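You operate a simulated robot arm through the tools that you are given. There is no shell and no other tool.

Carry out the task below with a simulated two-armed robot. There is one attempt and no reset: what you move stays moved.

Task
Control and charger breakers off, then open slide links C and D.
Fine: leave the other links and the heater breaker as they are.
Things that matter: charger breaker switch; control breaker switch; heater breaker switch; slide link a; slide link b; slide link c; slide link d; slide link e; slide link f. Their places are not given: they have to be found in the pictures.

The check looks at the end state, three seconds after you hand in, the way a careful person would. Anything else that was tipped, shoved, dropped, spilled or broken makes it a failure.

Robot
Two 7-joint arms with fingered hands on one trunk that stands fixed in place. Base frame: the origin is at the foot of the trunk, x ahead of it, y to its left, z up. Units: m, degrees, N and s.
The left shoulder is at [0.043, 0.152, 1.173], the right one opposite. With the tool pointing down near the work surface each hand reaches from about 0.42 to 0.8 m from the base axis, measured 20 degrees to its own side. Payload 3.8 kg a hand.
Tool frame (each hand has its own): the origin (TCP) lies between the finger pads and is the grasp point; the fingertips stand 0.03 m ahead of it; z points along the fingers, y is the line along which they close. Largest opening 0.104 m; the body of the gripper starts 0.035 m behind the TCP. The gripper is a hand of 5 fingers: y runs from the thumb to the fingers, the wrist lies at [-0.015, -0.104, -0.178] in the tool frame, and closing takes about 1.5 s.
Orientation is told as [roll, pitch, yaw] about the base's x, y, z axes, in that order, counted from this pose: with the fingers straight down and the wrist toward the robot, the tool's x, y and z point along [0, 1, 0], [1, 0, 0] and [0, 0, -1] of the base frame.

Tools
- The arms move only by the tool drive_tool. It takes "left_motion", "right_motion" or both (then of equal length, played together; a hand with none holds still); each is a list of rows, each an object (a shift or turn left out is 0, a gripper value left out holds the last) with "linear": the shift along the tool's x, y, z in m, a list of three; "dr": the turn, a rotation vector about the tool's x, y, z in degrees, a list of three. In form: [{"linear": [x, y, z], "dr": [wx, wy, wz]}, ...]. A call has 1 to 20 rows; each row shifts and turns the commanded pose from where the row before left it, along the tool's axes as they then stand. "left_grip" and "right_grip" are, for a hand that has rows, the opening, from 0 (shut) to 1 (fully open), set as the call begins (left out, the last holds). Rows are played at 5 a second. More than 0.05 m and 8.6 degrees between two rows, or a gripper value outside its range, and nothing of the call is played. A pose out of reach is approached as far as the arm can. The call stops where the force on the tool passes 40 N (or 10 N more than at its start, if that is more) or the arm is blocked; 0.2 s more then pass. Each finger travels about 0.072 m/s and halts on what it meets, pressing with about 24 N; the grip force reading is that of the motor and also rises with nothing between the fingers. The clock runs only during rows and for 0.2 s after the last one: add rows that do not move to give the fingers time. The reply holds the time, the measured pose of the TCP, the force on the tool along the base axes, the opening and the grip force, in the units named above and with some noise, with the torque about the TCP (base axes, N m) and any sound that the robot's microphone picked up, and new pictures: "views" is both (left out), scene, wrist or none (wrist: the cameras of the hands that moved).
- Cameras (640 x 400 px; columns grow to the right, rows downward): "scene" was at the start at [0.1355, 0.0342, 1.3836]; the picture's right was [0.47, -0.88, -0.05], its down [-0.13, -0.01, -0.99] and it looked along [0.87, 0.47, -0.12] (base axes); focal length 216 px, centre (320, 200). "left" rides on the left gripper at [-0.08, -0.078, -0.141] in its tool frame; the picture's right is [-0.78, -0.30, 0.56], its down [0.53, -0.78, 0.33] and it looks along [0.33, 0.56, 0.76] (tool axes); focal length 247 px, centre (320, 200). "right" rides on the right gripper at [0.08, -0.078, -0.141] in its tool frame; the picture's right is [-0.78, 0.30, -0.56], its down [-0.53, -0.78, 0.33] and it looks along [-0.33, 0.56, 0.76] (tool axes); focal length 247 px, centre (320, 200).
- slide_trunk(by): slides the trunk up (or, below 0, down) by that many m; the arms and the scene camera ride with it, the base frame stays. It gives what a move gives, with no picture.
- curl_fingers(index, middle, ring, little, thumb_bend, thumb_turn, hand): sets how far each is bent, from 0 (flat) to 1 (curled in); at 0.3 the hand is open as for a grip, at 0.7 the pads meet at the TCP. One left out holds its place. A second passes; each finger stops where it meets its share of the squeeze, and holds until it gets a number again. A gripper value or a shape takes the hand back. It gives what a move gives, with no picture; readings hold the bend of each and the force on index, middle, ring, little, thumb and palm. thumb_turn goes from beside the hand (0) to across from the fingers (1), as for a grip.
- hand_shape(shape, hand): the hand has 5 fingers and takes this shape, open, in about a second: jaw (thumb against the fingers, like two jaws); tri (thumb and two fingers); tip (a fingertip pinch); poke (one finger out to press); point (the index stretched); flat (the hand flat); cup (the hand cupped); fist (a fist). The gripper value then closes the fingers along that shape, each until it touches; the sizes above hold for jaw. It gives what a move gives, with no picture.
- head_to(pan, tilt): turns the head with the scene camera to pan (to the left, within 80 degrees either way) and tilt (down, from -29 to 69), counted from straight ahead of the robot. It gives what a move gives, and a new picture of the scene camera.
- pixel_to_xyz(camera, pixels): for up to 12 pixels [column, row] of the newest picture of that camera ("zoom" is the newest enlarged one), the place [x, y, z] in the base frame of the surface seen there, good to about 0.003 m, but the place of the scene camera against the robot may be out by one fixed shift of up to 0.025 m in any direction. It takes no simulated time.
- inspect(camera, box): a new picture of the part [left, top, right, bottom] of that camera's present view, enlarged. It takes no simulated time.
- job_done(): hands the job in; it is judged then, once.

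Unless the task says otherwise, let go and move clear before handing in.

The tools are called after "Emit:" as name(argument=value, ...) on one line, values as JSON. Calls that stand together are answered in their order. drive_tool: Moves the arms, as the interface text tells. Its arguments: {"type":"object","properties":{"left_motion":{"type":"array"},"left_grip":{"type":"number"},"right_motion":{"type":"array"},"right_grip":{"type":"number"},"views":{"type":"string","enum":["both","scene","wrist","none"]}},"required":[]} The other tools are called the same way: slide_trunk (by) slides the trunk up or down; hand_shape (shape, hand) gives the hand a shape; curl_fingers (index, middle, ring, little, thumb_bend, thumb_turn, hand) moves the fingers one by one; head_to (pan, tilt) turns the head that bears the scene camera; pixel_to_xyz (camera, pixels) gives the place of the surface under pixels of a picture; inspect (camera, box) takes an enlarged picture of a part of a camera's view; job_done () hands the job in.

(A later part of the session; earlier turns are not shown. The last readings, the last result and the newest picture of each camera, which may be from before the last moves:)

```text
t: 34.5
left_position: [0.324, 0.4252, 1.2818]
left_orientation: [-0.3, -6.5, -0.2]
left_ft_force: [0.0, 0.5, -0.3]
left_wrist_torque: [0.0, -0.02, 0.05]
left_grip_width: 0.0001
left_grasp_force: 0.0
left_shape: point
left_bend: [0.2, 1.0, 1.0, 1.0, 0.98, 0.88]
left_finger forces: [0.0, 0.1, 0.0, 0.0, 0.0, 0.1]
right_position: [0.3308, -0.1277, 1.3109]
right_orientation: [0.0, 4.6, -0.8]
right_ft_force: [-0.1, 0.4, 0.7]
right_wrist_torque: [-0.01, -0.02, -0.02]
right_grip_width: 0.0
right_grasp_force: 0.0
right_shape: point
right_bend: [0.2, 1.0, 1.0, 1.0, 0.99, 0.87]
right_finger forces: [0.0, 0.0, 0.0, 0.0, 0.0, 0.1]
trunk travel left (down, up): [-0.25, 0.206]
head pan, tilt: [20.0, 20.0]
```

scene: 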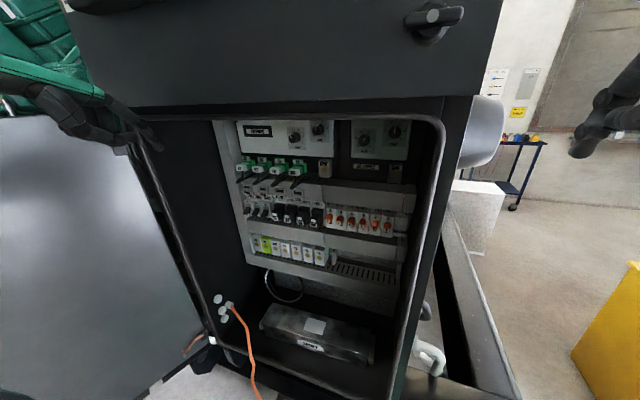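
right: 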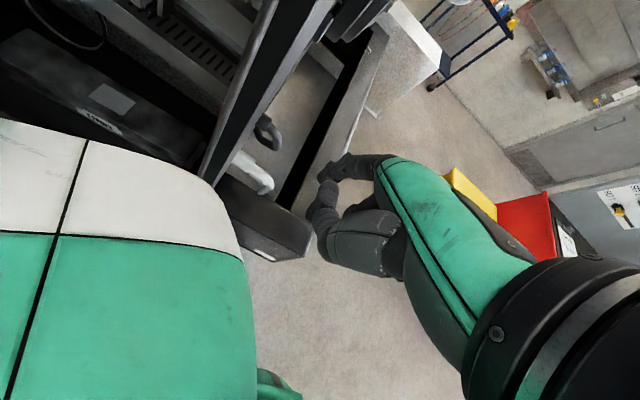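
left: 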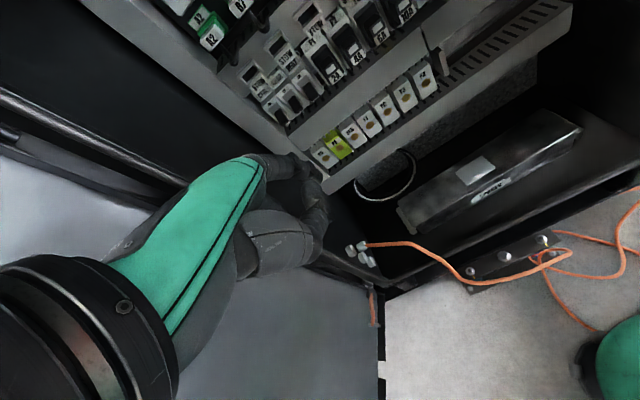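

The trunk rose cleanly with both hands steady. I'll look through both wrist cameras before moving the right hand across.

Emit:
drive_tool(left_motion=[{}], right_motion=[{}])

Emit:
inspect(camera="scene", box=[220, 160, 440, 300])

```text
t: 34.9
left_position: [0.323, 0.425, 1.282]
left_orientation: [-0.2, -6.7, -0.2]
left_ft_force: [0.2, -0.1, 0.2]
left_wrist_torque: [0.0, -0.01, 0.04]
left_grip_width: 0.0
left_grasp_force: 0.0
left_shape: point
left_bend: [0.2, 1.0, 1.0, 1.0, 0.98, 0.88]
left_finger forces: [0.1, 0.0, 0.0, 0.1, 0.0, 0.0]
right_position: [0.3305, -0.1288, 1.3093]
right_orientation: [0.1, 4.7, -0.9]
right_ft_force: [-0.3, 0.6, 0.5]
right_wrist_torque: [-0.02, -0.03, -0.02]
right_grip_width: 0.0001
right_grasp_force: 0.0
right_shape: point
right_bend: [0.2, 1.0, 1.0, 1.0, 0.99, 0.87]
right_finger forces: [0.0, 0.0, 0.0, 0.0, 0.0, 0.1]
trunk travel left (down, up): [-0.25, 0.206]
head pan, tilt: [20.0, 20.0]
```

scene: 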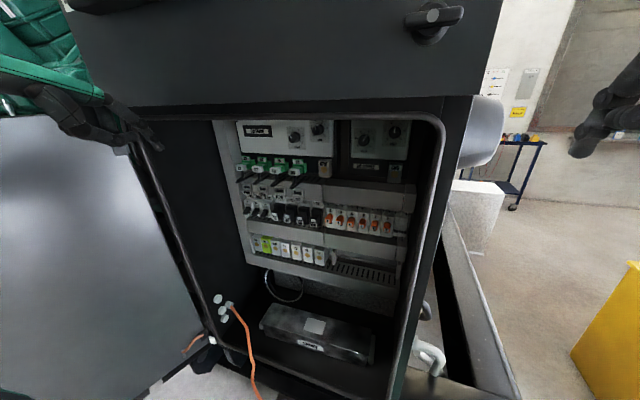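
right: 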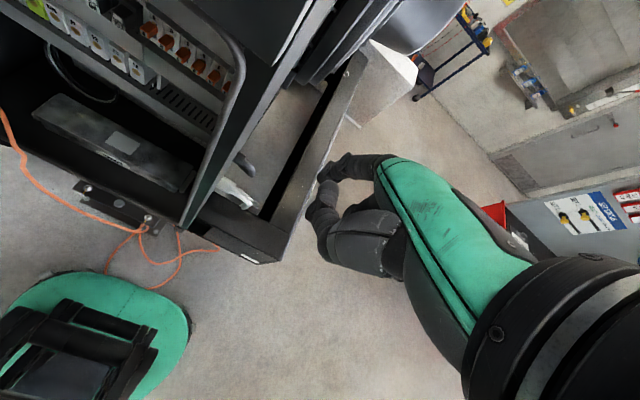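
left: 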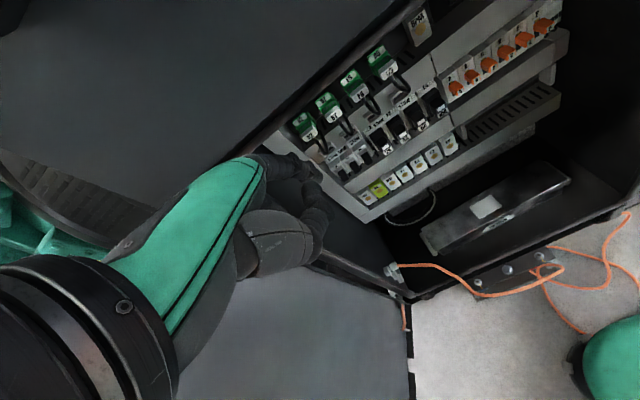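

```text
2.86 times, centred on (330, 230) of scene
```

zoom: 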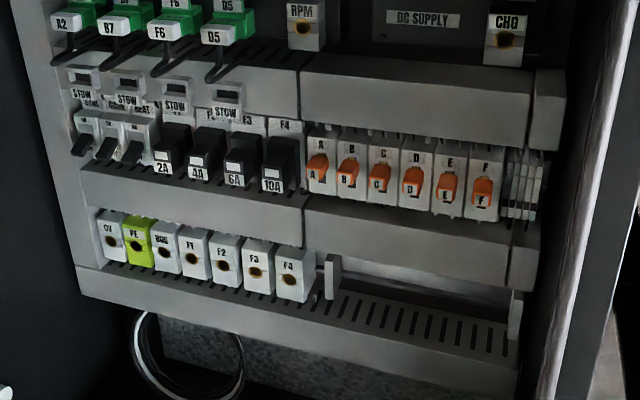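

With the trunk up, nothing of my body is near the right hand. I'll measure the rotary handle at (432,18) and the opening's edges to be sure of clearance.

Emit:
pixel_to_xyz(camera="scene", pixels=[[432, 17], [455, 15], [300, 100], [430, 105], [441, 140], [425, 220], [405, 340], [150, 150], [220, 110], [394, 225], [335, 217], [352, 220]])

Emit:
pixel_to_xyz(camera="right", pixels=[[235, 60], [225, 140], [200, 200], [270, 15], [300, 20], [165, 40], [183, 50], [199, 63], [214, 74], [228, 82], [150, 30], [180, 10]])

```text
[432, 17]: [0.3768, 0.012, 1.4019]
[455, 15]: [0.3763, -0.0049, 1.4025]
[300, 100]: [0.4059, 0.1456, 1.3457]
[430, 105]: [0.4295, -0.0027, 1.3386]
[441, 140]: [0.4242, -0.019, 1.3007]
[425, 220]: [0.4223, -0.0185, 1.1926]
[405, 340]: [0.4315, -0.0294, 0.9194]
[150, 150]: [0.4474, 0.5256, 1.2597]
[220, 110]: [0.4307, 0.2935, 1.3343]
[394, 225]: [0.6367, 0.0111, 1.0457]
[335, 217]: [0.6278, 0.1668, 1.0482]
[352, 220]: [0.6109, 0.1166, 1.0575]
```

```text
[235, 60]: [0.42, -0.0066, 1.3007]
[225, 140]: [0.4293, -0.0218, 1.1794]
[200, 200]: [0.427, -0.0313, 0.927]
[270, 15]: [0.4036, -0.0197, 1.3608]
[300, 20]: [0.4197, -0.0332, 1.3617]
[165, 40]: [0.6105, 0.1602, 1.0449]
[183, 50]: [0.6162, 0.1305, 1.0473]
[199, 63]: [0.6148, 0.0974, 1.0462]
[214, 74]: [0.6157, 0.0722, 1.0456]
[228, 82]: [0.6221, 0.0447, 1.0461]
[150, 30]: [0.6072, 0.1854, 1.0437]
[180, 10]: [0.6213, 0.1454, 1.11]
```

The links are at y: A 0.19, B 0.16, C 0.131, D 0.100, E 0.072, F 0.045, with the right trim at y≈−0.01…−0.03, x 0.42. Next I'll measure the green body at (130,330) in the right view, since the hand must not meet it.

Emit:
pixel_to_xyz(camera="right", pixels=[[170, 300], [130, 300], [100, 290], [60, 285], [150, 380], [100, 350], [40, 320], [185, 330], [30, 380]])

Emit:
pixel_to_xyz(camera="left", pixels=[[610, 350], [590, 375], [630, 330]])

Emit:
inspect(camera="right", box=[0, 240, 240, 400])

```text
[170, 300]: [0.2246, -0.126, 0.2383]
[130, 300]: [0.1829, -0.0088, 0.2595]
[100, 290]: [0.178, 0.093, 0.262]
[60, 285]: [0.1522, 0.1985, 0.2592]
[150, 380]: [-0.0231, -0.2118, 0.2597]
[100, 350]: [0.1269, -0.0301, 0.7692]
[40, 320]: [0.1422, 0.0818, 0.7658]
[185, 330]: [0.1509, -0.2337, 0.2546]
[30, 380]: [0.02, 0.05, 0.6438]
```

```text
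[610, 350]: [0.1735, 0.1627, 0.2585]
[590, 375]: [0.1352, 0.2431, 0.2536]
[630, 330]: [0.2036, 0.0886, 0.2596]
```

```text
2.50 times, centred on (120, 320) of right
```

zoom: 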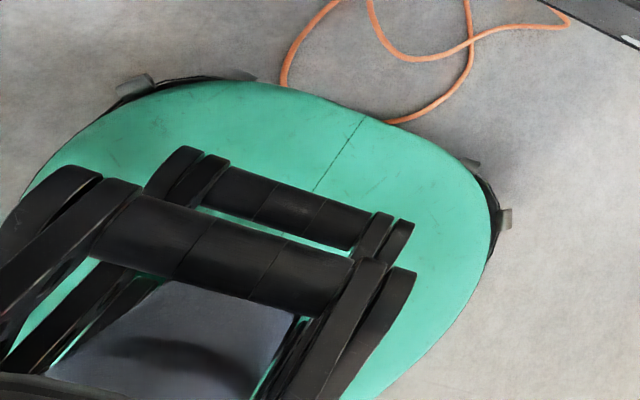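

The measured body is only the robot's base at z 0.26, so nothing blocks the way with the trunk up. I'll lower the right hand at its present side first, staying under the rotary handle (x 0.377, z 1.40), then bring it left.

Emit:
drive_tool(right_motion=[{"linear": [0, 0, 0.03]}, {"linear": [0, 0, 0.03]}, {"linear": [0, 0, 0.03]}, {"linear": [0, 0, 0.03]}, {}])

```text
t: 36.1
left_position: [0.3234, 0.426, 1.282]
left_orientation: [-0.3, -6.7, -0.2]
left_ft_force: [0.0, 0.8, 0.0]
left_wrist_torque: [0.01, -0.03, 0.02]
left_grip_width: 0.0
left_grasp_force: 0.0
left_shape: point
left_bend: [0.2, 1.0, 1.0, 1.0, 0.98, 0.88]
left_finger forces: [0.0, 0.0, 0.0, 0.0, 0.0, 0.0]
right_position: [0.3211, -0.1282, 1.1906]
right_orientation: [0.0, 4.6, -0.9]
right_ft_force: [-0.1, 0.1, 0.6]
right_wrist_torque: [0.0, -0.04, 0.02]
right_grip_width: 0.0001
right_grasp_force: 0.2
right_shape: point
right_bend: [0.2, 1.0, 1.0, 1.0, 0.99, 0.87]
right_finger forces: [0.1, 0.0, 0.1, 0.0, 0.0, 0.1]
trunk travel left (down, up): [-0.25, 0.206]
head pan, tilt: [20.0, 20.0]
```

scene: 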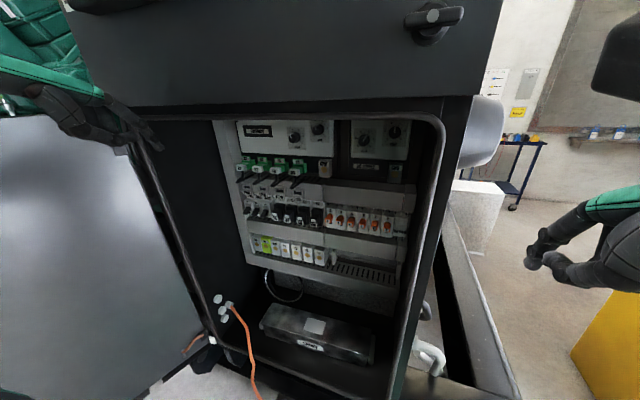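
right: 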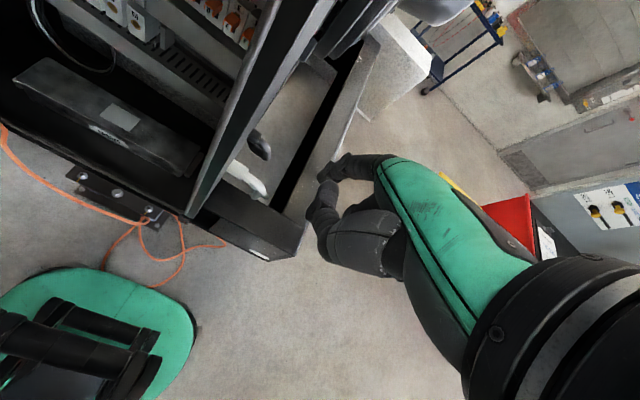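

Path is clear at z 1.19. I'll move the right hand left, in front of the opening.

Emit:
drive_tool(right_motion=[{"linear": [0.035, 0.003, 0]}, {"linear": [0.035, 0.003, 0]}, {"linear": [0.035, 0.003, 0]}, {"linear": [0.035, 0.003, 0]}, {"linear": [0.035, 0.003, 0]}, {"linear": [0.035, 0.003, 0]}, {}])

```text
t: 37.7
left_position: [0.3241, 0.425, 1.2811]
left_orientation: [-0.2, -6.6, -0.3]
left_ft_force: [0.9, 0.4, 0.4]
left_wrist_torque: [0.01, 0.02, -0.02]
left_grip_width: 0.0
left_grasp_force: 0.1
left_shape: point
left_bend: [0.2, 1.0, 1.0, 1.0, 0.98, 0.88]
left_finger forces: [0.1, 0.0, 0.0, 0.0, 0.0, 0.0]
right_position: [0.3421, 0.0811, 1.1896]
right_orientation: [0.0, 4.6, -1.1]
right_ft_force: [0.5, 0.3, 0.7]
right_wrist_torque: [0.02, -0.01, -0.04]
right_grip_width: 0.0
right_grasp_force: 0.1
right_shape: point
right_bend: [0.2, 1.0, 1.0, 1.0, 0.99, 0.88]
right_finger forces: [0.1, 0.0, 0.0, 0.1, 0.0, 0.1]
trunk travel left (down, up): [-0.25, 0.206]
head pan, tilt: [20.0, 20.0]
```

scene: 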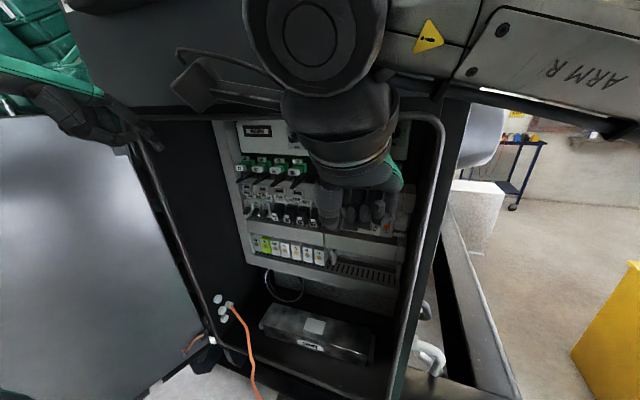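
right: 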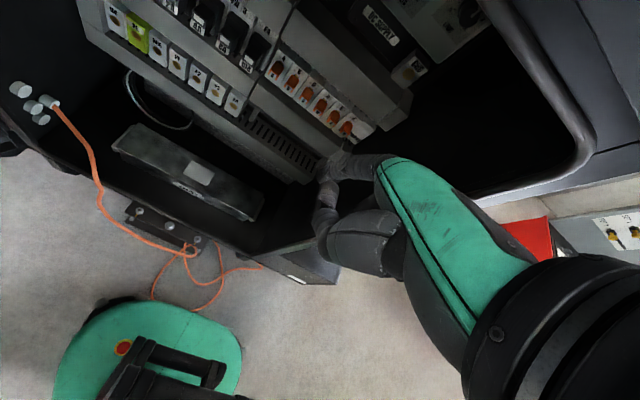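

The right hand is in front of the opening, with its camera seeing the links at (280–345, 70–130). I'll pitch it up to −60° while moving forward and down into the cavity mouth.

Emit:
drive_tool(right_motion=[{"linear": [0, 0.0214, 0.0163], "dr": [-8.08, 0, 0]}, {"linear": [0, 0.0189, 0.0192], "dr": [-8.08, 0, 0]}, {"linear": [0, 0.016, 0.0216], "dr": [-8.08, 0, 0]}, {"linear": [0, 0.0129, 0.0237], "dr": [-8.08, 0, 0]}, {"linear": [0, 0.0093, 0.0252], "dr": [-8.08, 0, 0]}, {"linear": [0, -0.0024, 0.0204], "dr": [-8.08, 0, 0]}, {"linear": [0, -0.0053, 0.0199], "dr": [-8.08, 0, 0]}, {"linear": [0, -0.008, 0.019], "dr": [-8.08, 0, 0]}, {}])

```text
t: 39.7
left_position: [0.3237, 0.4251, 1.2811]
left_orientation: [-0.3, -6.7, -0.2]
left_ft_force: [0.4, -0.3, -0.3]
left_wrist_torque: [0.01, 0.0, -0.03]
left_grip_width: 0.0
left_grasp_force: 0.0
left_shape: point
left_bend: [0.2, 1.0, 1.0, 1.0, 0.98, 0.88]
left_finger forces: [0.1, 0.1, 0.0, 0.1, 0.0, 0.0]
right_position: [0.4732, 0.0783, 1.0452]
right_orientation: [0.1, -60.2, -1.0]
right_ft_force: [0.3, -0.2, 0.8]
right_wrist_torque: [-0.01, -0.03, -0.02]
right_grip_width: 0.0
right_grasp_force: 0.0
right_shape: point
right_bend: [0.2, 1.0, 1.0, 1.0, 0.99, 0.88]
right_finger forces: [0.1, 0.1, 0.1, 0.0, 0.0, 0.0]
trunk travel left (down, up): [-0.25, 0.206]
head pan, tilt: [20.0, 20.0]
```

scene: 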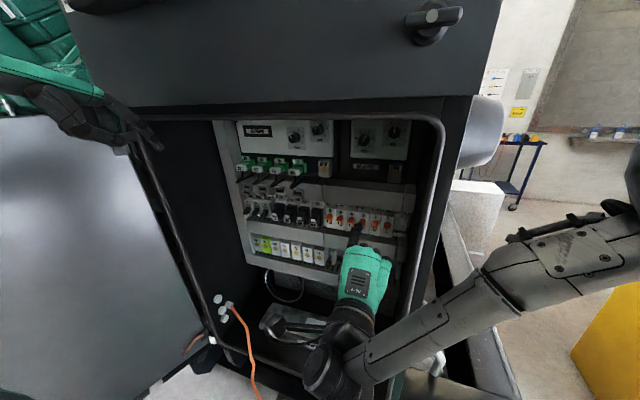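
right: 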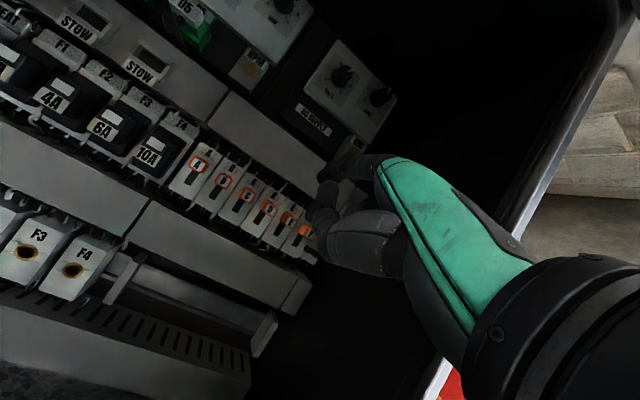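

The right hand is posed as planned at (0.473, 0.078, 1.045), pitch −60, with all six links in view at (195–305, 165–230). I'll enlarge and measure.

Emit:
inspect(camera="right", box=[180, 130, 360, 270])

Emit:
inspect(camera="right", box=[220, 150, 320, 240])

```text
2.86 times, centred on (270, 200) of right
```

zoom: 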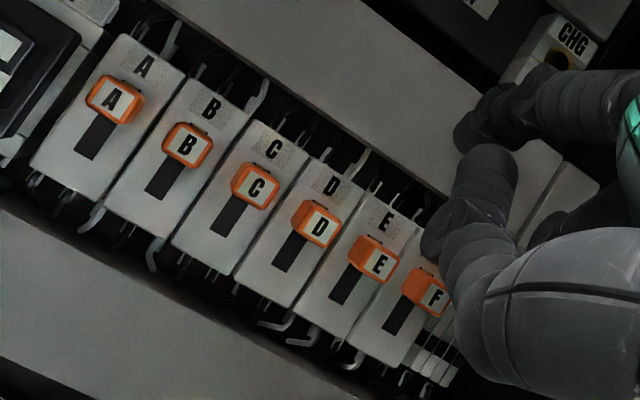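

```text
4.44 times, centred on (270, 195) of right
```

zoom: 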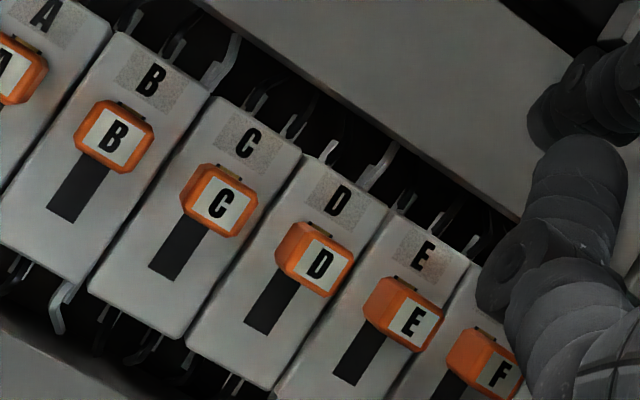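

Emit:
pixel_to_xyz(camera="zoom", pixels=[[218, 205], [320, 265], [210, 165], [230, 175], [200, 228], [165, 275], [245, 145], [340, 200], [262, 325], [545, 110], [580, 110], [330, 35]])

Emit:
inspect(camera="right", box=[305, 140, 375, 210])

Emit:
pixel_to_xyz(camera="zoom", pixels=[[130, 150], [140, 120], [160, 130], [180, 100], [150, 180], [200, 170], [240, 130], [150, 230], [220, 210], [100, 320]])

```text
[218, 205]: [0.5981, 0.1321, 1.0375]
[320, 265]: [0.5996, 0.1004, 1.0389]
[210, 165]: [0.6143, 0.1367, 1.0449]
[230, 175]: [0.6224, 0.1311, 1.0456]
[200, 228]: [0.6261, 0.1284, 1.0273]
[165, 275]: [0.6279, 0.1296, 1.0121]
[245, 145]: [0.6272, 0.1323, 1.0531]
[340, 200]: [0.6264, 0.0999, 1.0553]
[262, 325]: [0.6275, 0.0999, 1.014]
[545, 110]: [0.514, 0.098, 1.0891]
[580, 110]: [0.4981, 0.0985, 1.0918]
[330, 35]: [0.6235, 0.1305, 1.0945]
```

```text
5.71 times, centred on (340, 175) of right
```

zoom: 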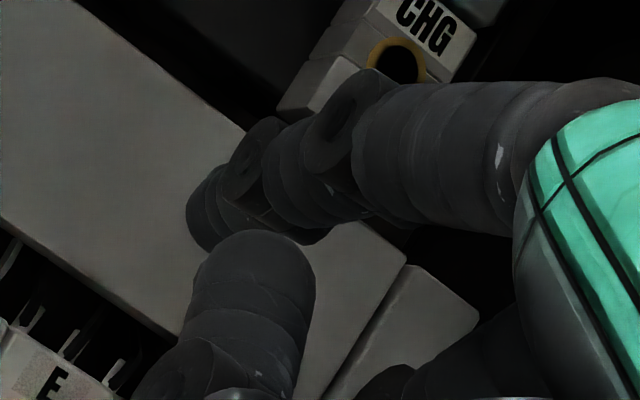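

```text
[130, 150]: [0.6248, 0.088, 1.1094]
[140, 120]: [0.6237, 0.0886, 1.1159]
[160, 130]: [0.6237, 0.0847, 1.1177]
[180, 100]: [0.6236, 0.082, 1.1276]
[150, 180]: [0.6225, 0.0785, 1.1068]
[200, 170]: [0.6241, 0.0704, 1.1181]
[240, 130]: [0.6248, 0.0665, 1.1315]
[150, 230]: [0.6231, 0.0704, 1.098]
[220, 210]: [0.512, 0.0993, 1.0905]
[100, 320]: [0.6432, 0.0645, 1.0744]
```

The sliders' fronts are at x≈0.598: C at (y 0.132, z 1.0375), D at (y 0.1004, z 1.0385), the face is at x 0.6275, and the slot bottom is at about z 1.01. My tip is at about (0.522, 0.092, 1.085). I'll move to a point in front of and above C.

Emit:
drive_tool(right_motion=[{"linear": [0.0135, 0.004, 0.0169]}, {"linear": [0.0135, 0.004, 0.0169]}, {"linear": [0.0135, 0.004, 0.0169]}, {}])

Emit:
inspect(camera="right", box=[220, 120, 360, 230])

Emit:
inspect(camera="scene", box=[290, 180, 430, 280])

```text
t: 40.7
left_position: [0.3222, 0.4248, 1.2818]
left_orientation: [-0.3, -6.7, -0.2]
left_ft_force: [-0.5, 0.3, 1.1]
left_wrist_torque: [-0.01, -0.01, -0.02]
left_grip_width: 0.0002
left_grasp_force: 0.1
left_shape: point
left_bend: [0.2, 1.0, 1.0, 1.0, 0.98, 0.88]
left_finger forces: [0.1, 0.0, 0.0, 0.0, 0.0, 0.1]
right_position: [0.5232, 0.1195, 1.0316]
right_orientation: [0.0, -60.0, -0.9]
right_ft_force: [-0.1, 0.2, 0.6]
right_wrist_torque: [0.0, 0.0, 0.01]
right_grip_width: 0.0001
right_grasp_force: 0.1
right_shape: point
right_bend: [0.2, 1.0, 1.0, 1.0, 0.99, 0.88]
right_finger forces: [0.1, 0.0, 0.1, 0.0, 0.0, 0.0]
trunk travel left (down, up): [-0.25, 0.206]
head pan, tilt: [20.0, 20.0]
```

scene: 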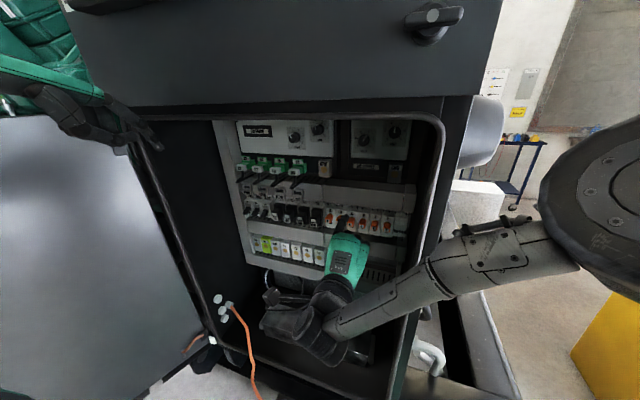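
right: 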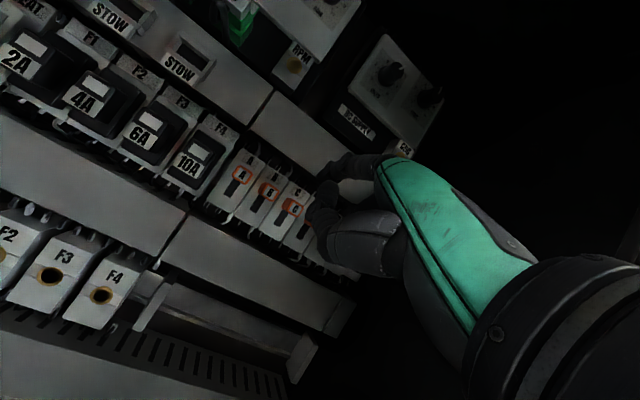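

```text
3.64 times, centred on (290, 175) of right
```

zoom: 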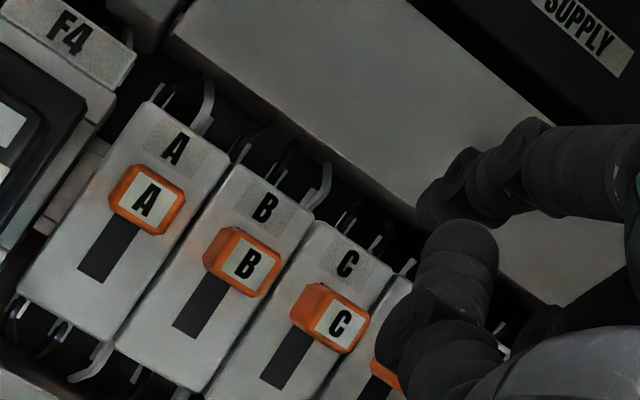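

```text
4.00 times, centred on (360, 230) of scene
```

zoom: 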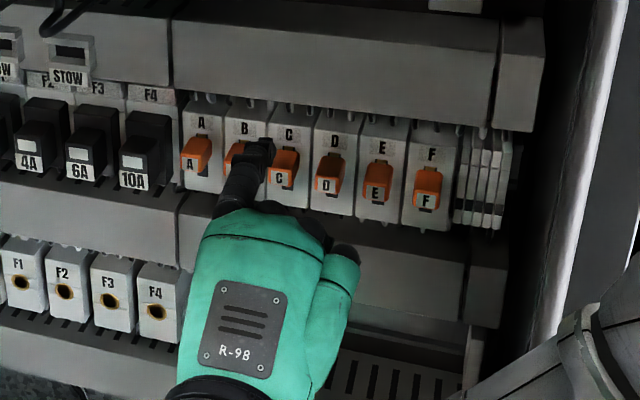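

The tip sits above and in front of C, and the wrist camera confirms C at zoom (340,320). I'll measure the tip once more before going in.

Emit:
inspect(camera="right", box=[295, 140, 345, 190])

Emit:
pixel_to_xyz(camera="zoom", pixels=[[180, 220], [200, 200], [190, 240], [220, 180], [240, 220], [260, 180], [300, 250], [210, 250], [170, 200], [320, 150]])

```text
8.00 times, centred on (320, 165) of right
```

zoom: 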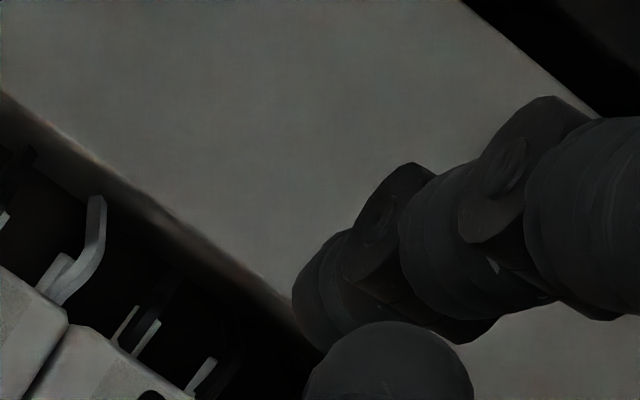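

```text
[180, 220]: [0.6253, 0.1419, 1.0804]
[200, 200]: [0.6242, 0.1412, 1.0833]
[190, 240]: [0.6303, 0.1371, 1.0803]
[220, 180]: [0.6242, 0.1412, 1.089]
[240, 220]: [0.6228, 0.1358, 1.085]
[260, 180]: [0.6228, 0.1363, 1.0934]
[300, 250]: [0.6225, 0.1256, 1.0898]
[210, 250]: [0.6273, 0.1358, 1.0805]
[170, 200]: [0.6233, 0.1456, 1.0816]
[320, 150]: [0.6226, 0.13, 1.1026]
```

Emit:
pixel_to_xyz(camera="zoom", pixels=[[300, 290], [310, 310], [325, 280], [340, 260], [330, 330], [370, 240], [350, 310], [420, 290], [390, 340], [330, 380]])

```text
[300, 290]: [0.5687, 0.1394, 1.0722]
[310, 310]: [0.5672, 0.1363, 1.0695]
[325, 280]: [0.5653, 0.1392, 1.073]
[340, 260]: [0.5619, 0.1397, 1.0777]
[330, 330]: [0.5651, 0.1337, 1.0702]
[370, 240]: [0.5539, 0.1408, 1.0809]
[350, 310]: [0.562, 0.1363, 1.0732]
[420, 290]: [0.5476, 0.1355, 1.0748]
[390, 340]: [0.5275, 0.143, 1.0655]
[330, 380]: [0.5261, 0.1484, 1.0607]
```

The tip's centre is at about (0.571, 0.134, 1.07), well lined up with C. I'll go in to x≈0.615 above the slider, then press down 0.03.

Emit:
drive_tool(right_motion=[{"linear": [-0.0005, 0.011, 0.019]}, {"linear": [-0.0005, 0.011, 0.019]}, {}, {"linear": [0, -0.0043, 0.0025]}, {"linear": [0, -0.0043, 0.0025]}, {"linear": [0, -0.0043, 0.0025]}, {"linear": [0, -0.0043, 0.0025]}, {"linear": [0, -0.0043, 0.0025]}, {}])

Emit:
inspect(camera="right", box=[220, 120, 360, 230])

Emit:
inspect(camera="scene", box=[290, 180, 430, 280])

```text
t: 42.7
left_position: [0.3229, 0.4251, 1.2817]
left_orientation: [-0.3, -6.6, -0.3]
left_ft_force: [-0.7, 0.3, -0.5]
left_wrist_torque: [-0.04, 0.03, 0.02]
left_grip_width: 0.0001
left_grasp_force: 0.1
left_shape: point
left_bend: [0.2, 1.0, 1.0, 1.0, 0.98, 0.88]
left_finger forces: [0.1, 0.0, 0.1, 0.0, 0.1, 0.0]
right_position: [0.5659, 0.1176, 1.0066]
right_orientation: [0.0, -60.2, -0.9]
right_ft_force: [-0.6, 0.5, -0.3]
right_wrist_torque: [0.01, -0.01, -0.01]
right_grip_width: 0.0002
right_grasp_force: 0.0
right_shape: point
right_bend: [0.2, 1.0, 1.0, 1.0, 0.99, 0.88]
right_finger forces: [0.5, 0.0, 0.0, 0.1, 0.1, 0.0]
trunk travel left (down, up): [-0.25, 0.206]
head pan, tilt: [20.0, 20.0]
```

scene: 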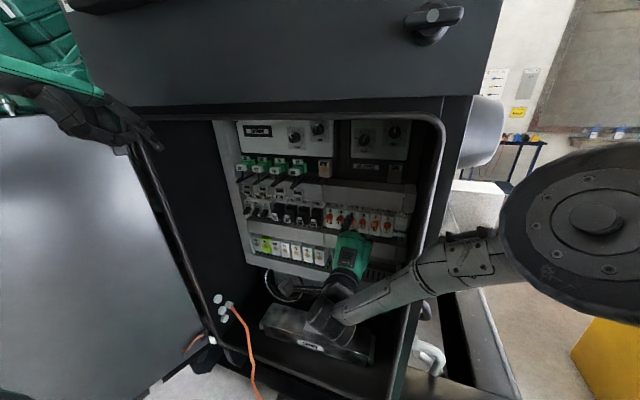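
right: 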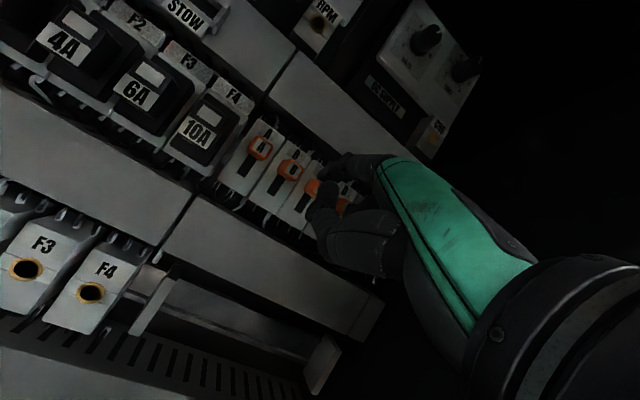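

```text
3.64 times, centred on (290, 175) of right
```

zoom: 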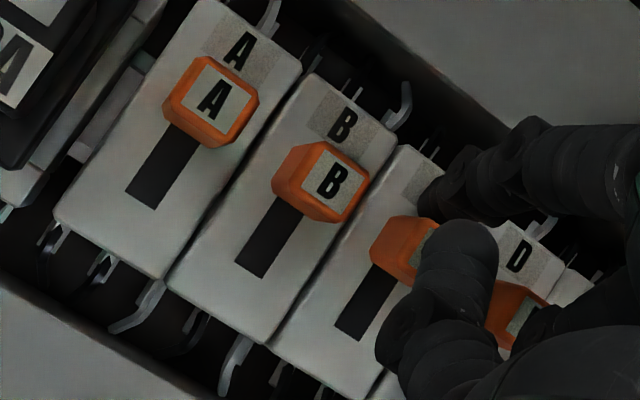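

```text
4.00 times, centred on (360, 230) of scene
```

zoom: 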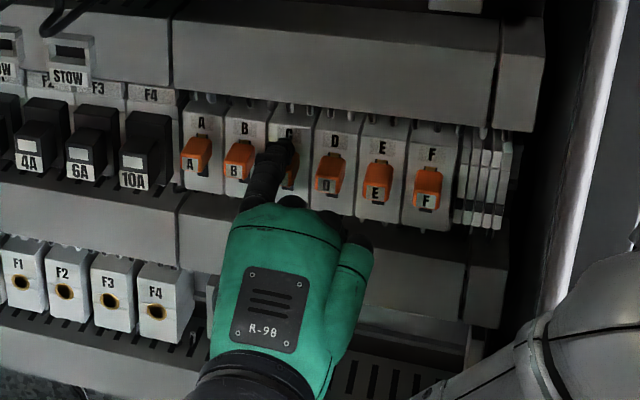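

The tip has just reached C's top (0.5 N), with B and D untouched. I'll press down further in steps.

Emit:
drive_tool(right_motion=[{"linear": [0, -0.0043, 0.0025]}, {"linear": [0, -0.0043, 0.0025]}, {"linear": [0, -0.0043, 0.0025]}, {"linear": [0, -0.0043, 0.0025]}, {}])

Emit:
inspect(camera="right", box=[220, 120, 360, 230])

Emit:
inspect(camera="scene", box=[290, 180, 430, 280])

```text
t: 43.9
left_position: [0.3224, 0.4254, 1.2814]
left_orientation: [-0.2, -6.7, -0.2]
left_ft_force: [0.3, -1.1, -0.4]
left_wrist_torque: [-0.02, 0.02, -0.02]
left_grip_width: 0.0
left_grasp_force: 0.1
left_shape: point
left_bend: [0.2, 1.0, 1.0, 1.0, 0.98, 0.88]
left_finger forces: [0.0, 0.0, 0.0, 0.0, 0.0, 0.0]
right_position: [0.5679, 0.1169, 0.9865]
right_orientation: [0.0, -60.1, -1.1]
right_ft_force: [-0.7, 1.2, 2.2]
right_wrist_torque: [0.03, -0.08, 0.02]
right_grip_width: 0.0
right_grasp_force: 0.1
right_shape: point
right_bend: [0.18, 1.0, 1.0, 1.0, 0.99, 0.88]
right_finger forces: [2.2, 0.0, 0.0, 0.0, 0.0, 0.1]
trunk travel left (down, up): [-0.25, 0.206]
head pan, tilt: [20.0, 20.0]
```

scene: 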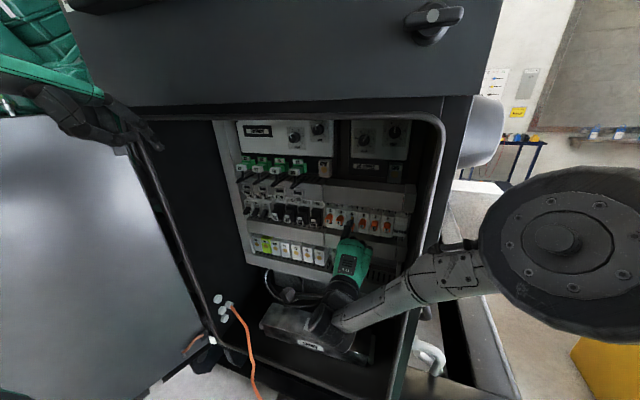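
right: 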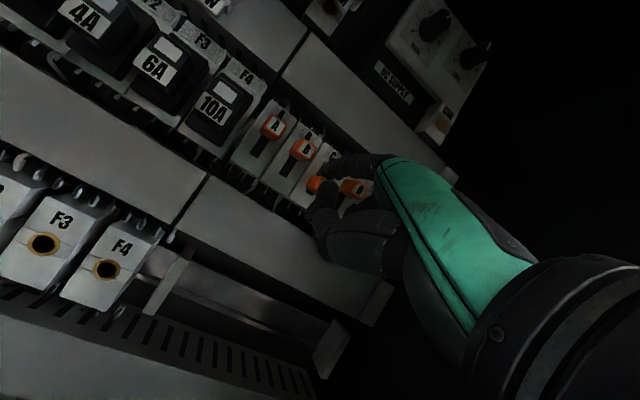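

```text
3.64 times, centred on (290, 175) of right
```

zoom: 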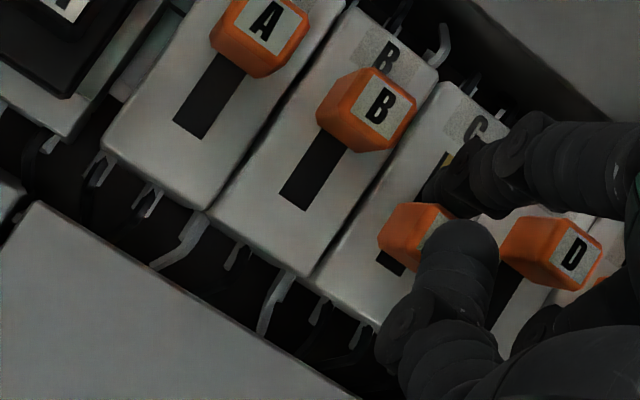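

```text
4.00 times, centred on (360, 230) of scene
```

zoom: 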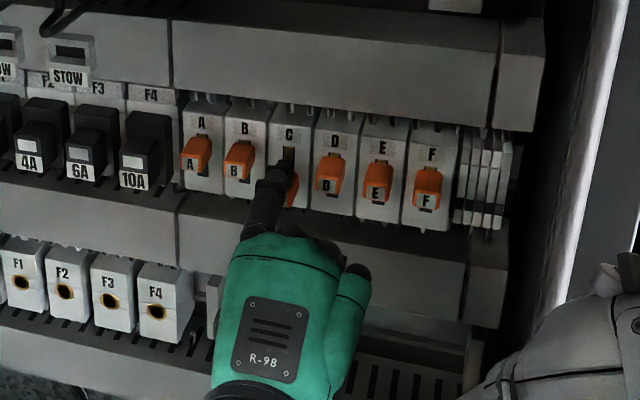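

C is sliding down (2.2 N), and only a little dark slot is left below it at zoom (390,262). I'll press on to the stop.

Emit:
drive_tool(right_motion=[{"linear": [0, -0.0043, 0.0025]}, {"linear": [0, -0.0043, 0.0025]}, {}])

Emit:
inspect(camera="right", box=[220, 120, 360, 230])

Emit:
inspect(camera="scene", box=[290, 180, 430, 280])

```text
t: 44.7
left_position: [0.3224, 0.4255, 1.2819]
left_orientation: [-0.3, -6.7, -0.3]
left_ft_force: [-0.3, 0.8, 0.1]
left_wrist_torque: [0.0, 0.0, -0.02]
left_grip_width: 0.0001
left_grasp_force: 0.1
left_shape: point
left_bend: [0.2, 1.0, 1.0, 1.0, 0.98, 0.88]
left_finger forces: [0.0, 0.0, 0.1, 0.1, 0.1, 0.1]
right_position: [0.5658, 0.1167, 0.9759]
right_orientation: [0.1, -60.2, -1.0]
right_ft_force: [-0.6, 0.1, 5.4]
right_wrist_torque: [0.1, -0.24, 0.0]
right_grip_width: 0.0001
right_grasp_force: 0.1
right_shape: point
right_bend: [0.15, 1.0, 1.0, 1.0, 0.99, 0.88]
right_finger forces: [5.2, 0.0, 0.1, 0.0, 0.1, 0.1]
trunk travel left (down, up): [-0.25, 0.206]
head pan, tilt: [20.0, 20.0]
```

scene: 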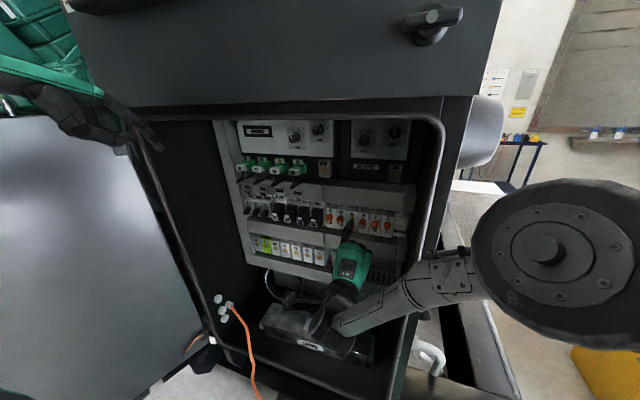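
right: 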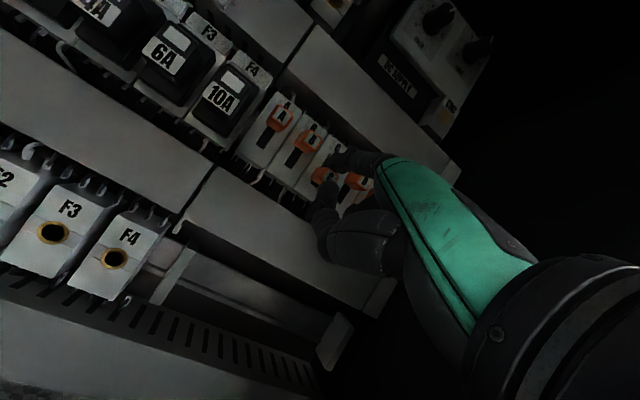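

```text
3.64 times, centred on (290, 175) of right
```

zoom: 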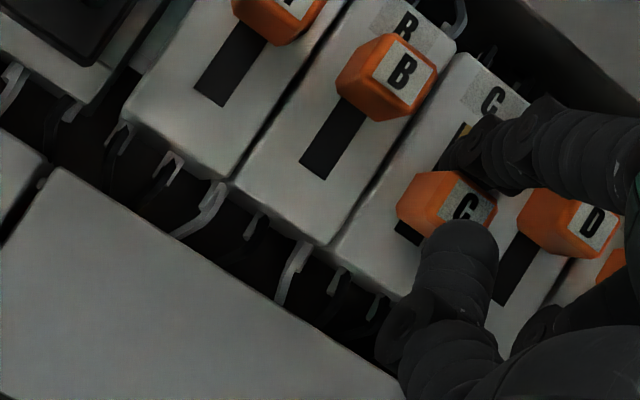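

```text
4.00 times, centred on (360, 230) of scene
```

zoom: 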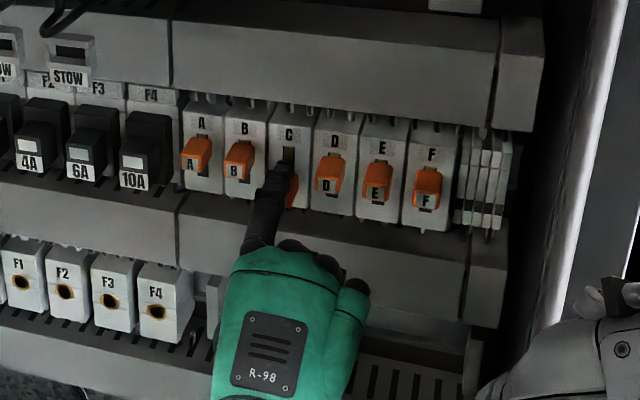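

Force rose to 5.4 N, and a sliver of slot still shows below C at zoom (407,235). I'll press a bit more to be sure it's at its stop.

Emit:
drive_tool(right_motion=[{"linear": [0, -0.0043, 0.0025]}, {"linear": [0, -0.0043, 0.0025]}, {}, {}])

Emit:
inspect(camera="right", box=[240, 110, 360, 210])

Emit:
inspect(camera="scene", box=[310, 190, 400, 250])

```text
t: 45.7
left_position: [0.3214, 0.426, 1.2833]
left_orientation: [-0.3, -6.7, -0.2]
left_ft_force: [0.0, -0.2, -0.3]
left_wrist_torque: [0.01, 0.01, 0.03]
left_grip_width: 0.0
left_grasp_force: 0.1
left_shape: point
left_bend: [0.2, 1.0, 1.0, 1.0, 0.98, 0.88]
left_finger forces: [0.0, 0.0, 0.1, 0.0, 0.0, 0.0]
right_position: [0.5654, 0.1166, 0.967]
right_orientation: [0.0, -60.2, -1.0]
right_ft_force: [-1.1, 0.7, 10.9]
right_wrist_torque: [0.18, -0.49, -0.02]
right_grip_width: 0.0003
right_grasp_force: 0.0
right_shape: point
right_bend: [0.12, 1.0, 1.0, 1.0, 0.99, 0.88]
right_finger forces: [10.6, 0.1, 0.0, 0.0, 0.0, 0.0]
trunk travel left (down, up): [-0.25, 0.206]
head pan, tilt: [20.0, 20.0]
```

scene: 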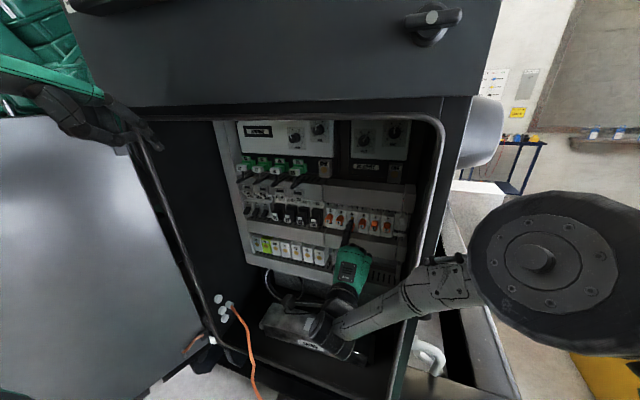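
right: 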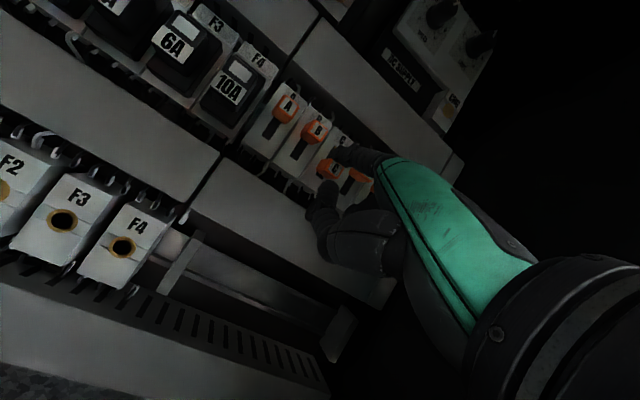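

```text
4.00 times, centred on (300, 160) of right
```

zoom: 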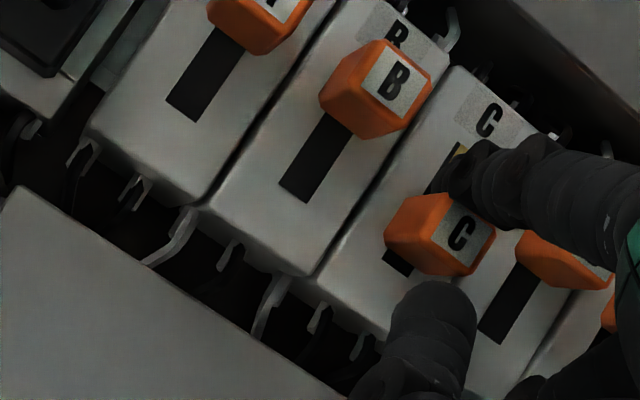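

```text
6.67 times, centred on (355, 220) of scene
```

zoom: 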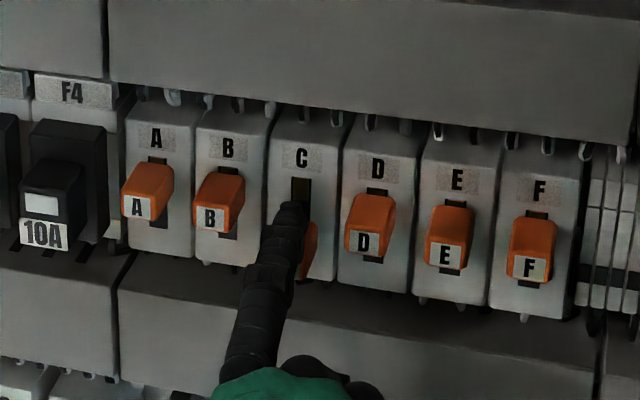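

C is at its stop: 10.6 N with no more travel. I'll lift off, back out, and check it before moving over to D.

Emit:
drive_tool(right_motion=[{"linear": [0, 0.0087, -0.005]}, {"linear": [0, 0.0087, -0.005]}, {"linear": [0, -0.0125, -0.0217]}, {"linear": [0, -0.0125, -0.0217]}, {"linear": [-0.01, 0.013, -0.0075]}, {"linear": [-0.01, 0.013, -0.0075]}, {"linear": [-0.01, 0.013, -0.0075]}, {}])

Emit:
inspect(camera="right", box=[220, 120, 360, 230])

Emit:
inspect(camera="scene", box=[310, 190, 400, 250])

```text
t: 47.5
left_position: [0.3229, 0.4258, 1.2816]
left_orientation: [-0.3, -6.6, -0.2]
left_ft_force: [-0.8, 0.0, -0.4]
left_wrist_torque: [0.01, -0.04, -0.03]
left_grip_width: 0.0
left_grasp_force: 0.1
left_shape: point
left_bend: [0.2, 1.0, 1.0, 1.0, 0.98, 0.88]
left_finger forces: [0.0, 0.1, 0.0, 0.1, 0.0, 0.1]
right_position: [0.5177, 0.0881, 1.0315]
right_orientation: [0.0, -60.0, -0.9]
right_ft_force: [0.8, 0.2, -0.4]
right_wrist_torque: [0.01, -0.01, 0.0]
right_grip_width: 0.0
right_grasp_force: 0.1
right_shape: point
right_bend: [0.2, 1.0, 1.0, 1.0, 0.99, 0.88]
right_finger forces: [0.0, 0.0, 0.0, 0.0, 0.0, 0.1]
trunk travel left (down, up): [-0.25, 0.206]
head pan, tilt: [20.0, 20.0]
```

scene: 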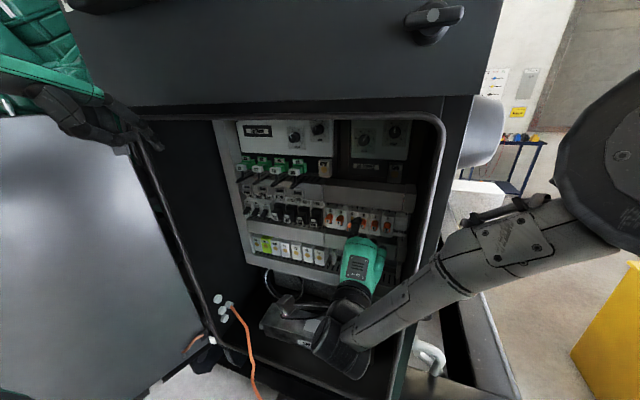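
right: 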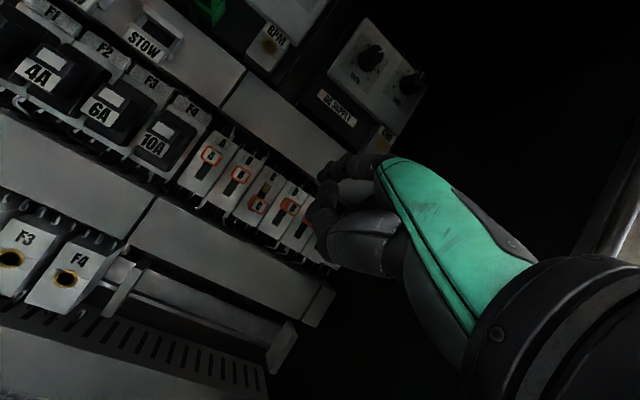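

```text
3.64 times, centred on (290, 175) of right
```

zoom: 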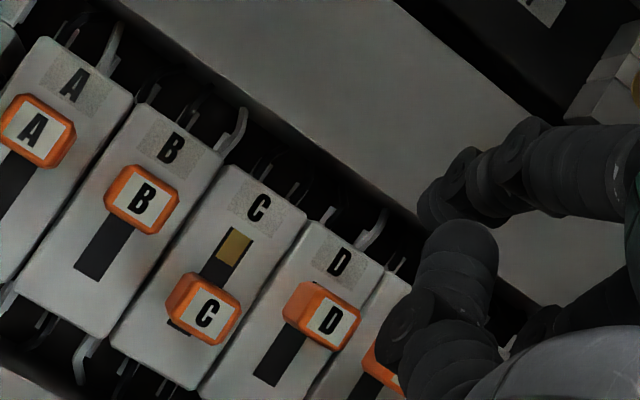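

```text
6.67 times, centred on (355, 220) of scene
```

zoom: 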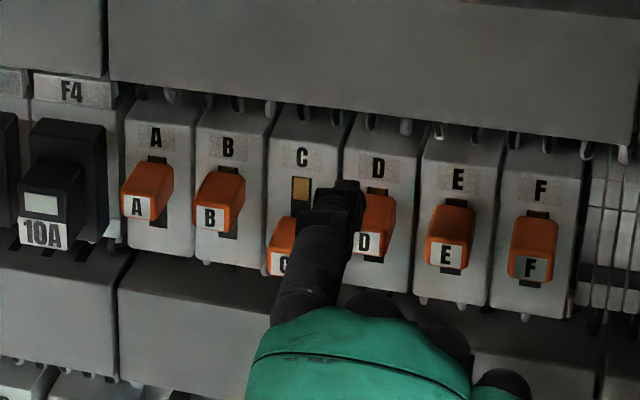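

C is open (its brass contact shows, with the slider at the bottom). The tip is now lined up on D at y≈0.101, so I'll repeat: go in, then press down the same distance.

Emit:
drive_tool(right_motion=[{"linear": [-0.0005, 0.012, 0.0208]}, {"linear": [-0.0005, 0.012, 0.0208]}, {}, {"linear": [0, -0.0043, 0.0025]}, {"linear": [0, -0.0043, 0.0025]}, {"linear": [0, -0.0043, 0.0025]}, {"linear": [0, -0.0043, 0.0025]}, {"linear": [0, -0.0043, 0.0025]}, {}])

Emit:
inspect(camera="right", box=[220, 120, 360, 230])

Emit:
inspect(camera="scene", box=[310, 190, 400, 250])

```text
t: 49.5
left_position: [0.3229, 0.426, 1.2815]
left_orientation: [-0.2, -6.6, -0.3]
left_ft_force: [1.3, 0.9, -0.1]
left_wrist_torque: [0.01, 0.04, -0.01]
left_grip_width: 0.0
left_grasp_force: 0.1
left_shape: point
left_bend: [0.2, 1.0, 1.0, 1.0, 0.98, 0.88]
left_finger forces: [0.1, 0.0, 0.1, 0.0, 0.0, 0.0]
right_position: [0.5646, 0.0863, 1.0064]
right_orientation: [0.0, -60.1, -1.0]
right_ft_force: [-0.1, -0.5, 0.0]
right_wrist_torque: [0.01, -0.04, -0.02]
right_grip_width: 0.0001
right_grasp_force: 0.0
right_shape: point
right_bend: [0.2, 1.0, 1.0, 1.0, 0.99, 0.88]
right_finger forces: [0.2, 0.1, 0.0, 0.0, 0.1, 0.0]
trunk travel left (down, up): [-0.25, 0.206]
head pan, tilt: [20.0, 20.0]
```

scene: 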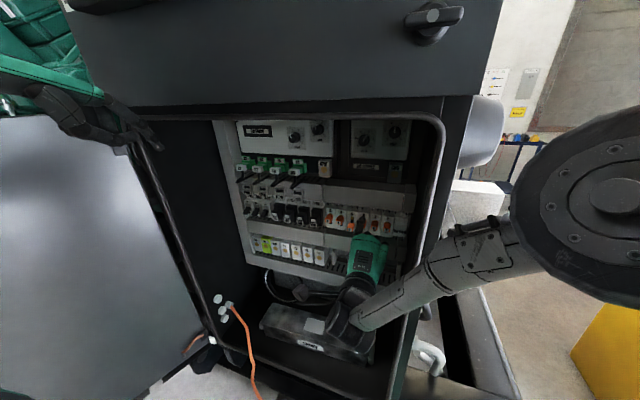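
right: 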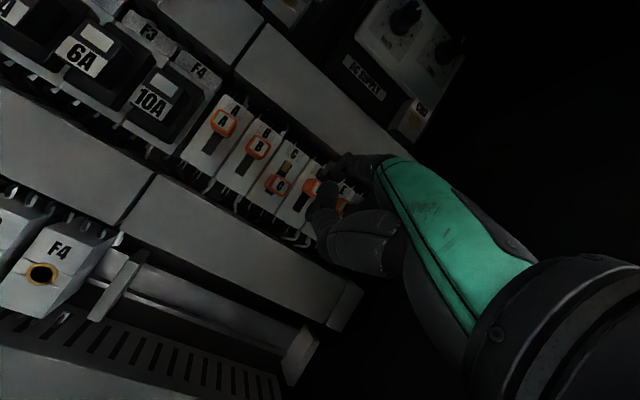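

```text
3.64 times, centred on (290, 175) of right
```

zoom: 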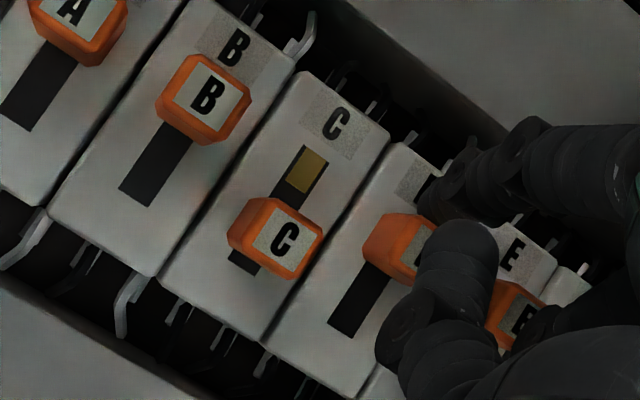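

```text
6.67 times, centred on (355, 220) of scene
```

zoom: 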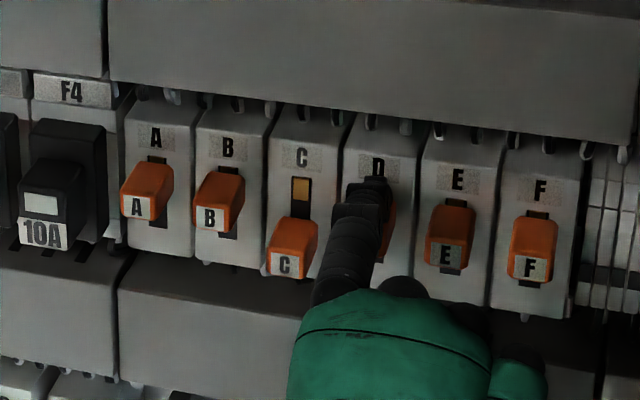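

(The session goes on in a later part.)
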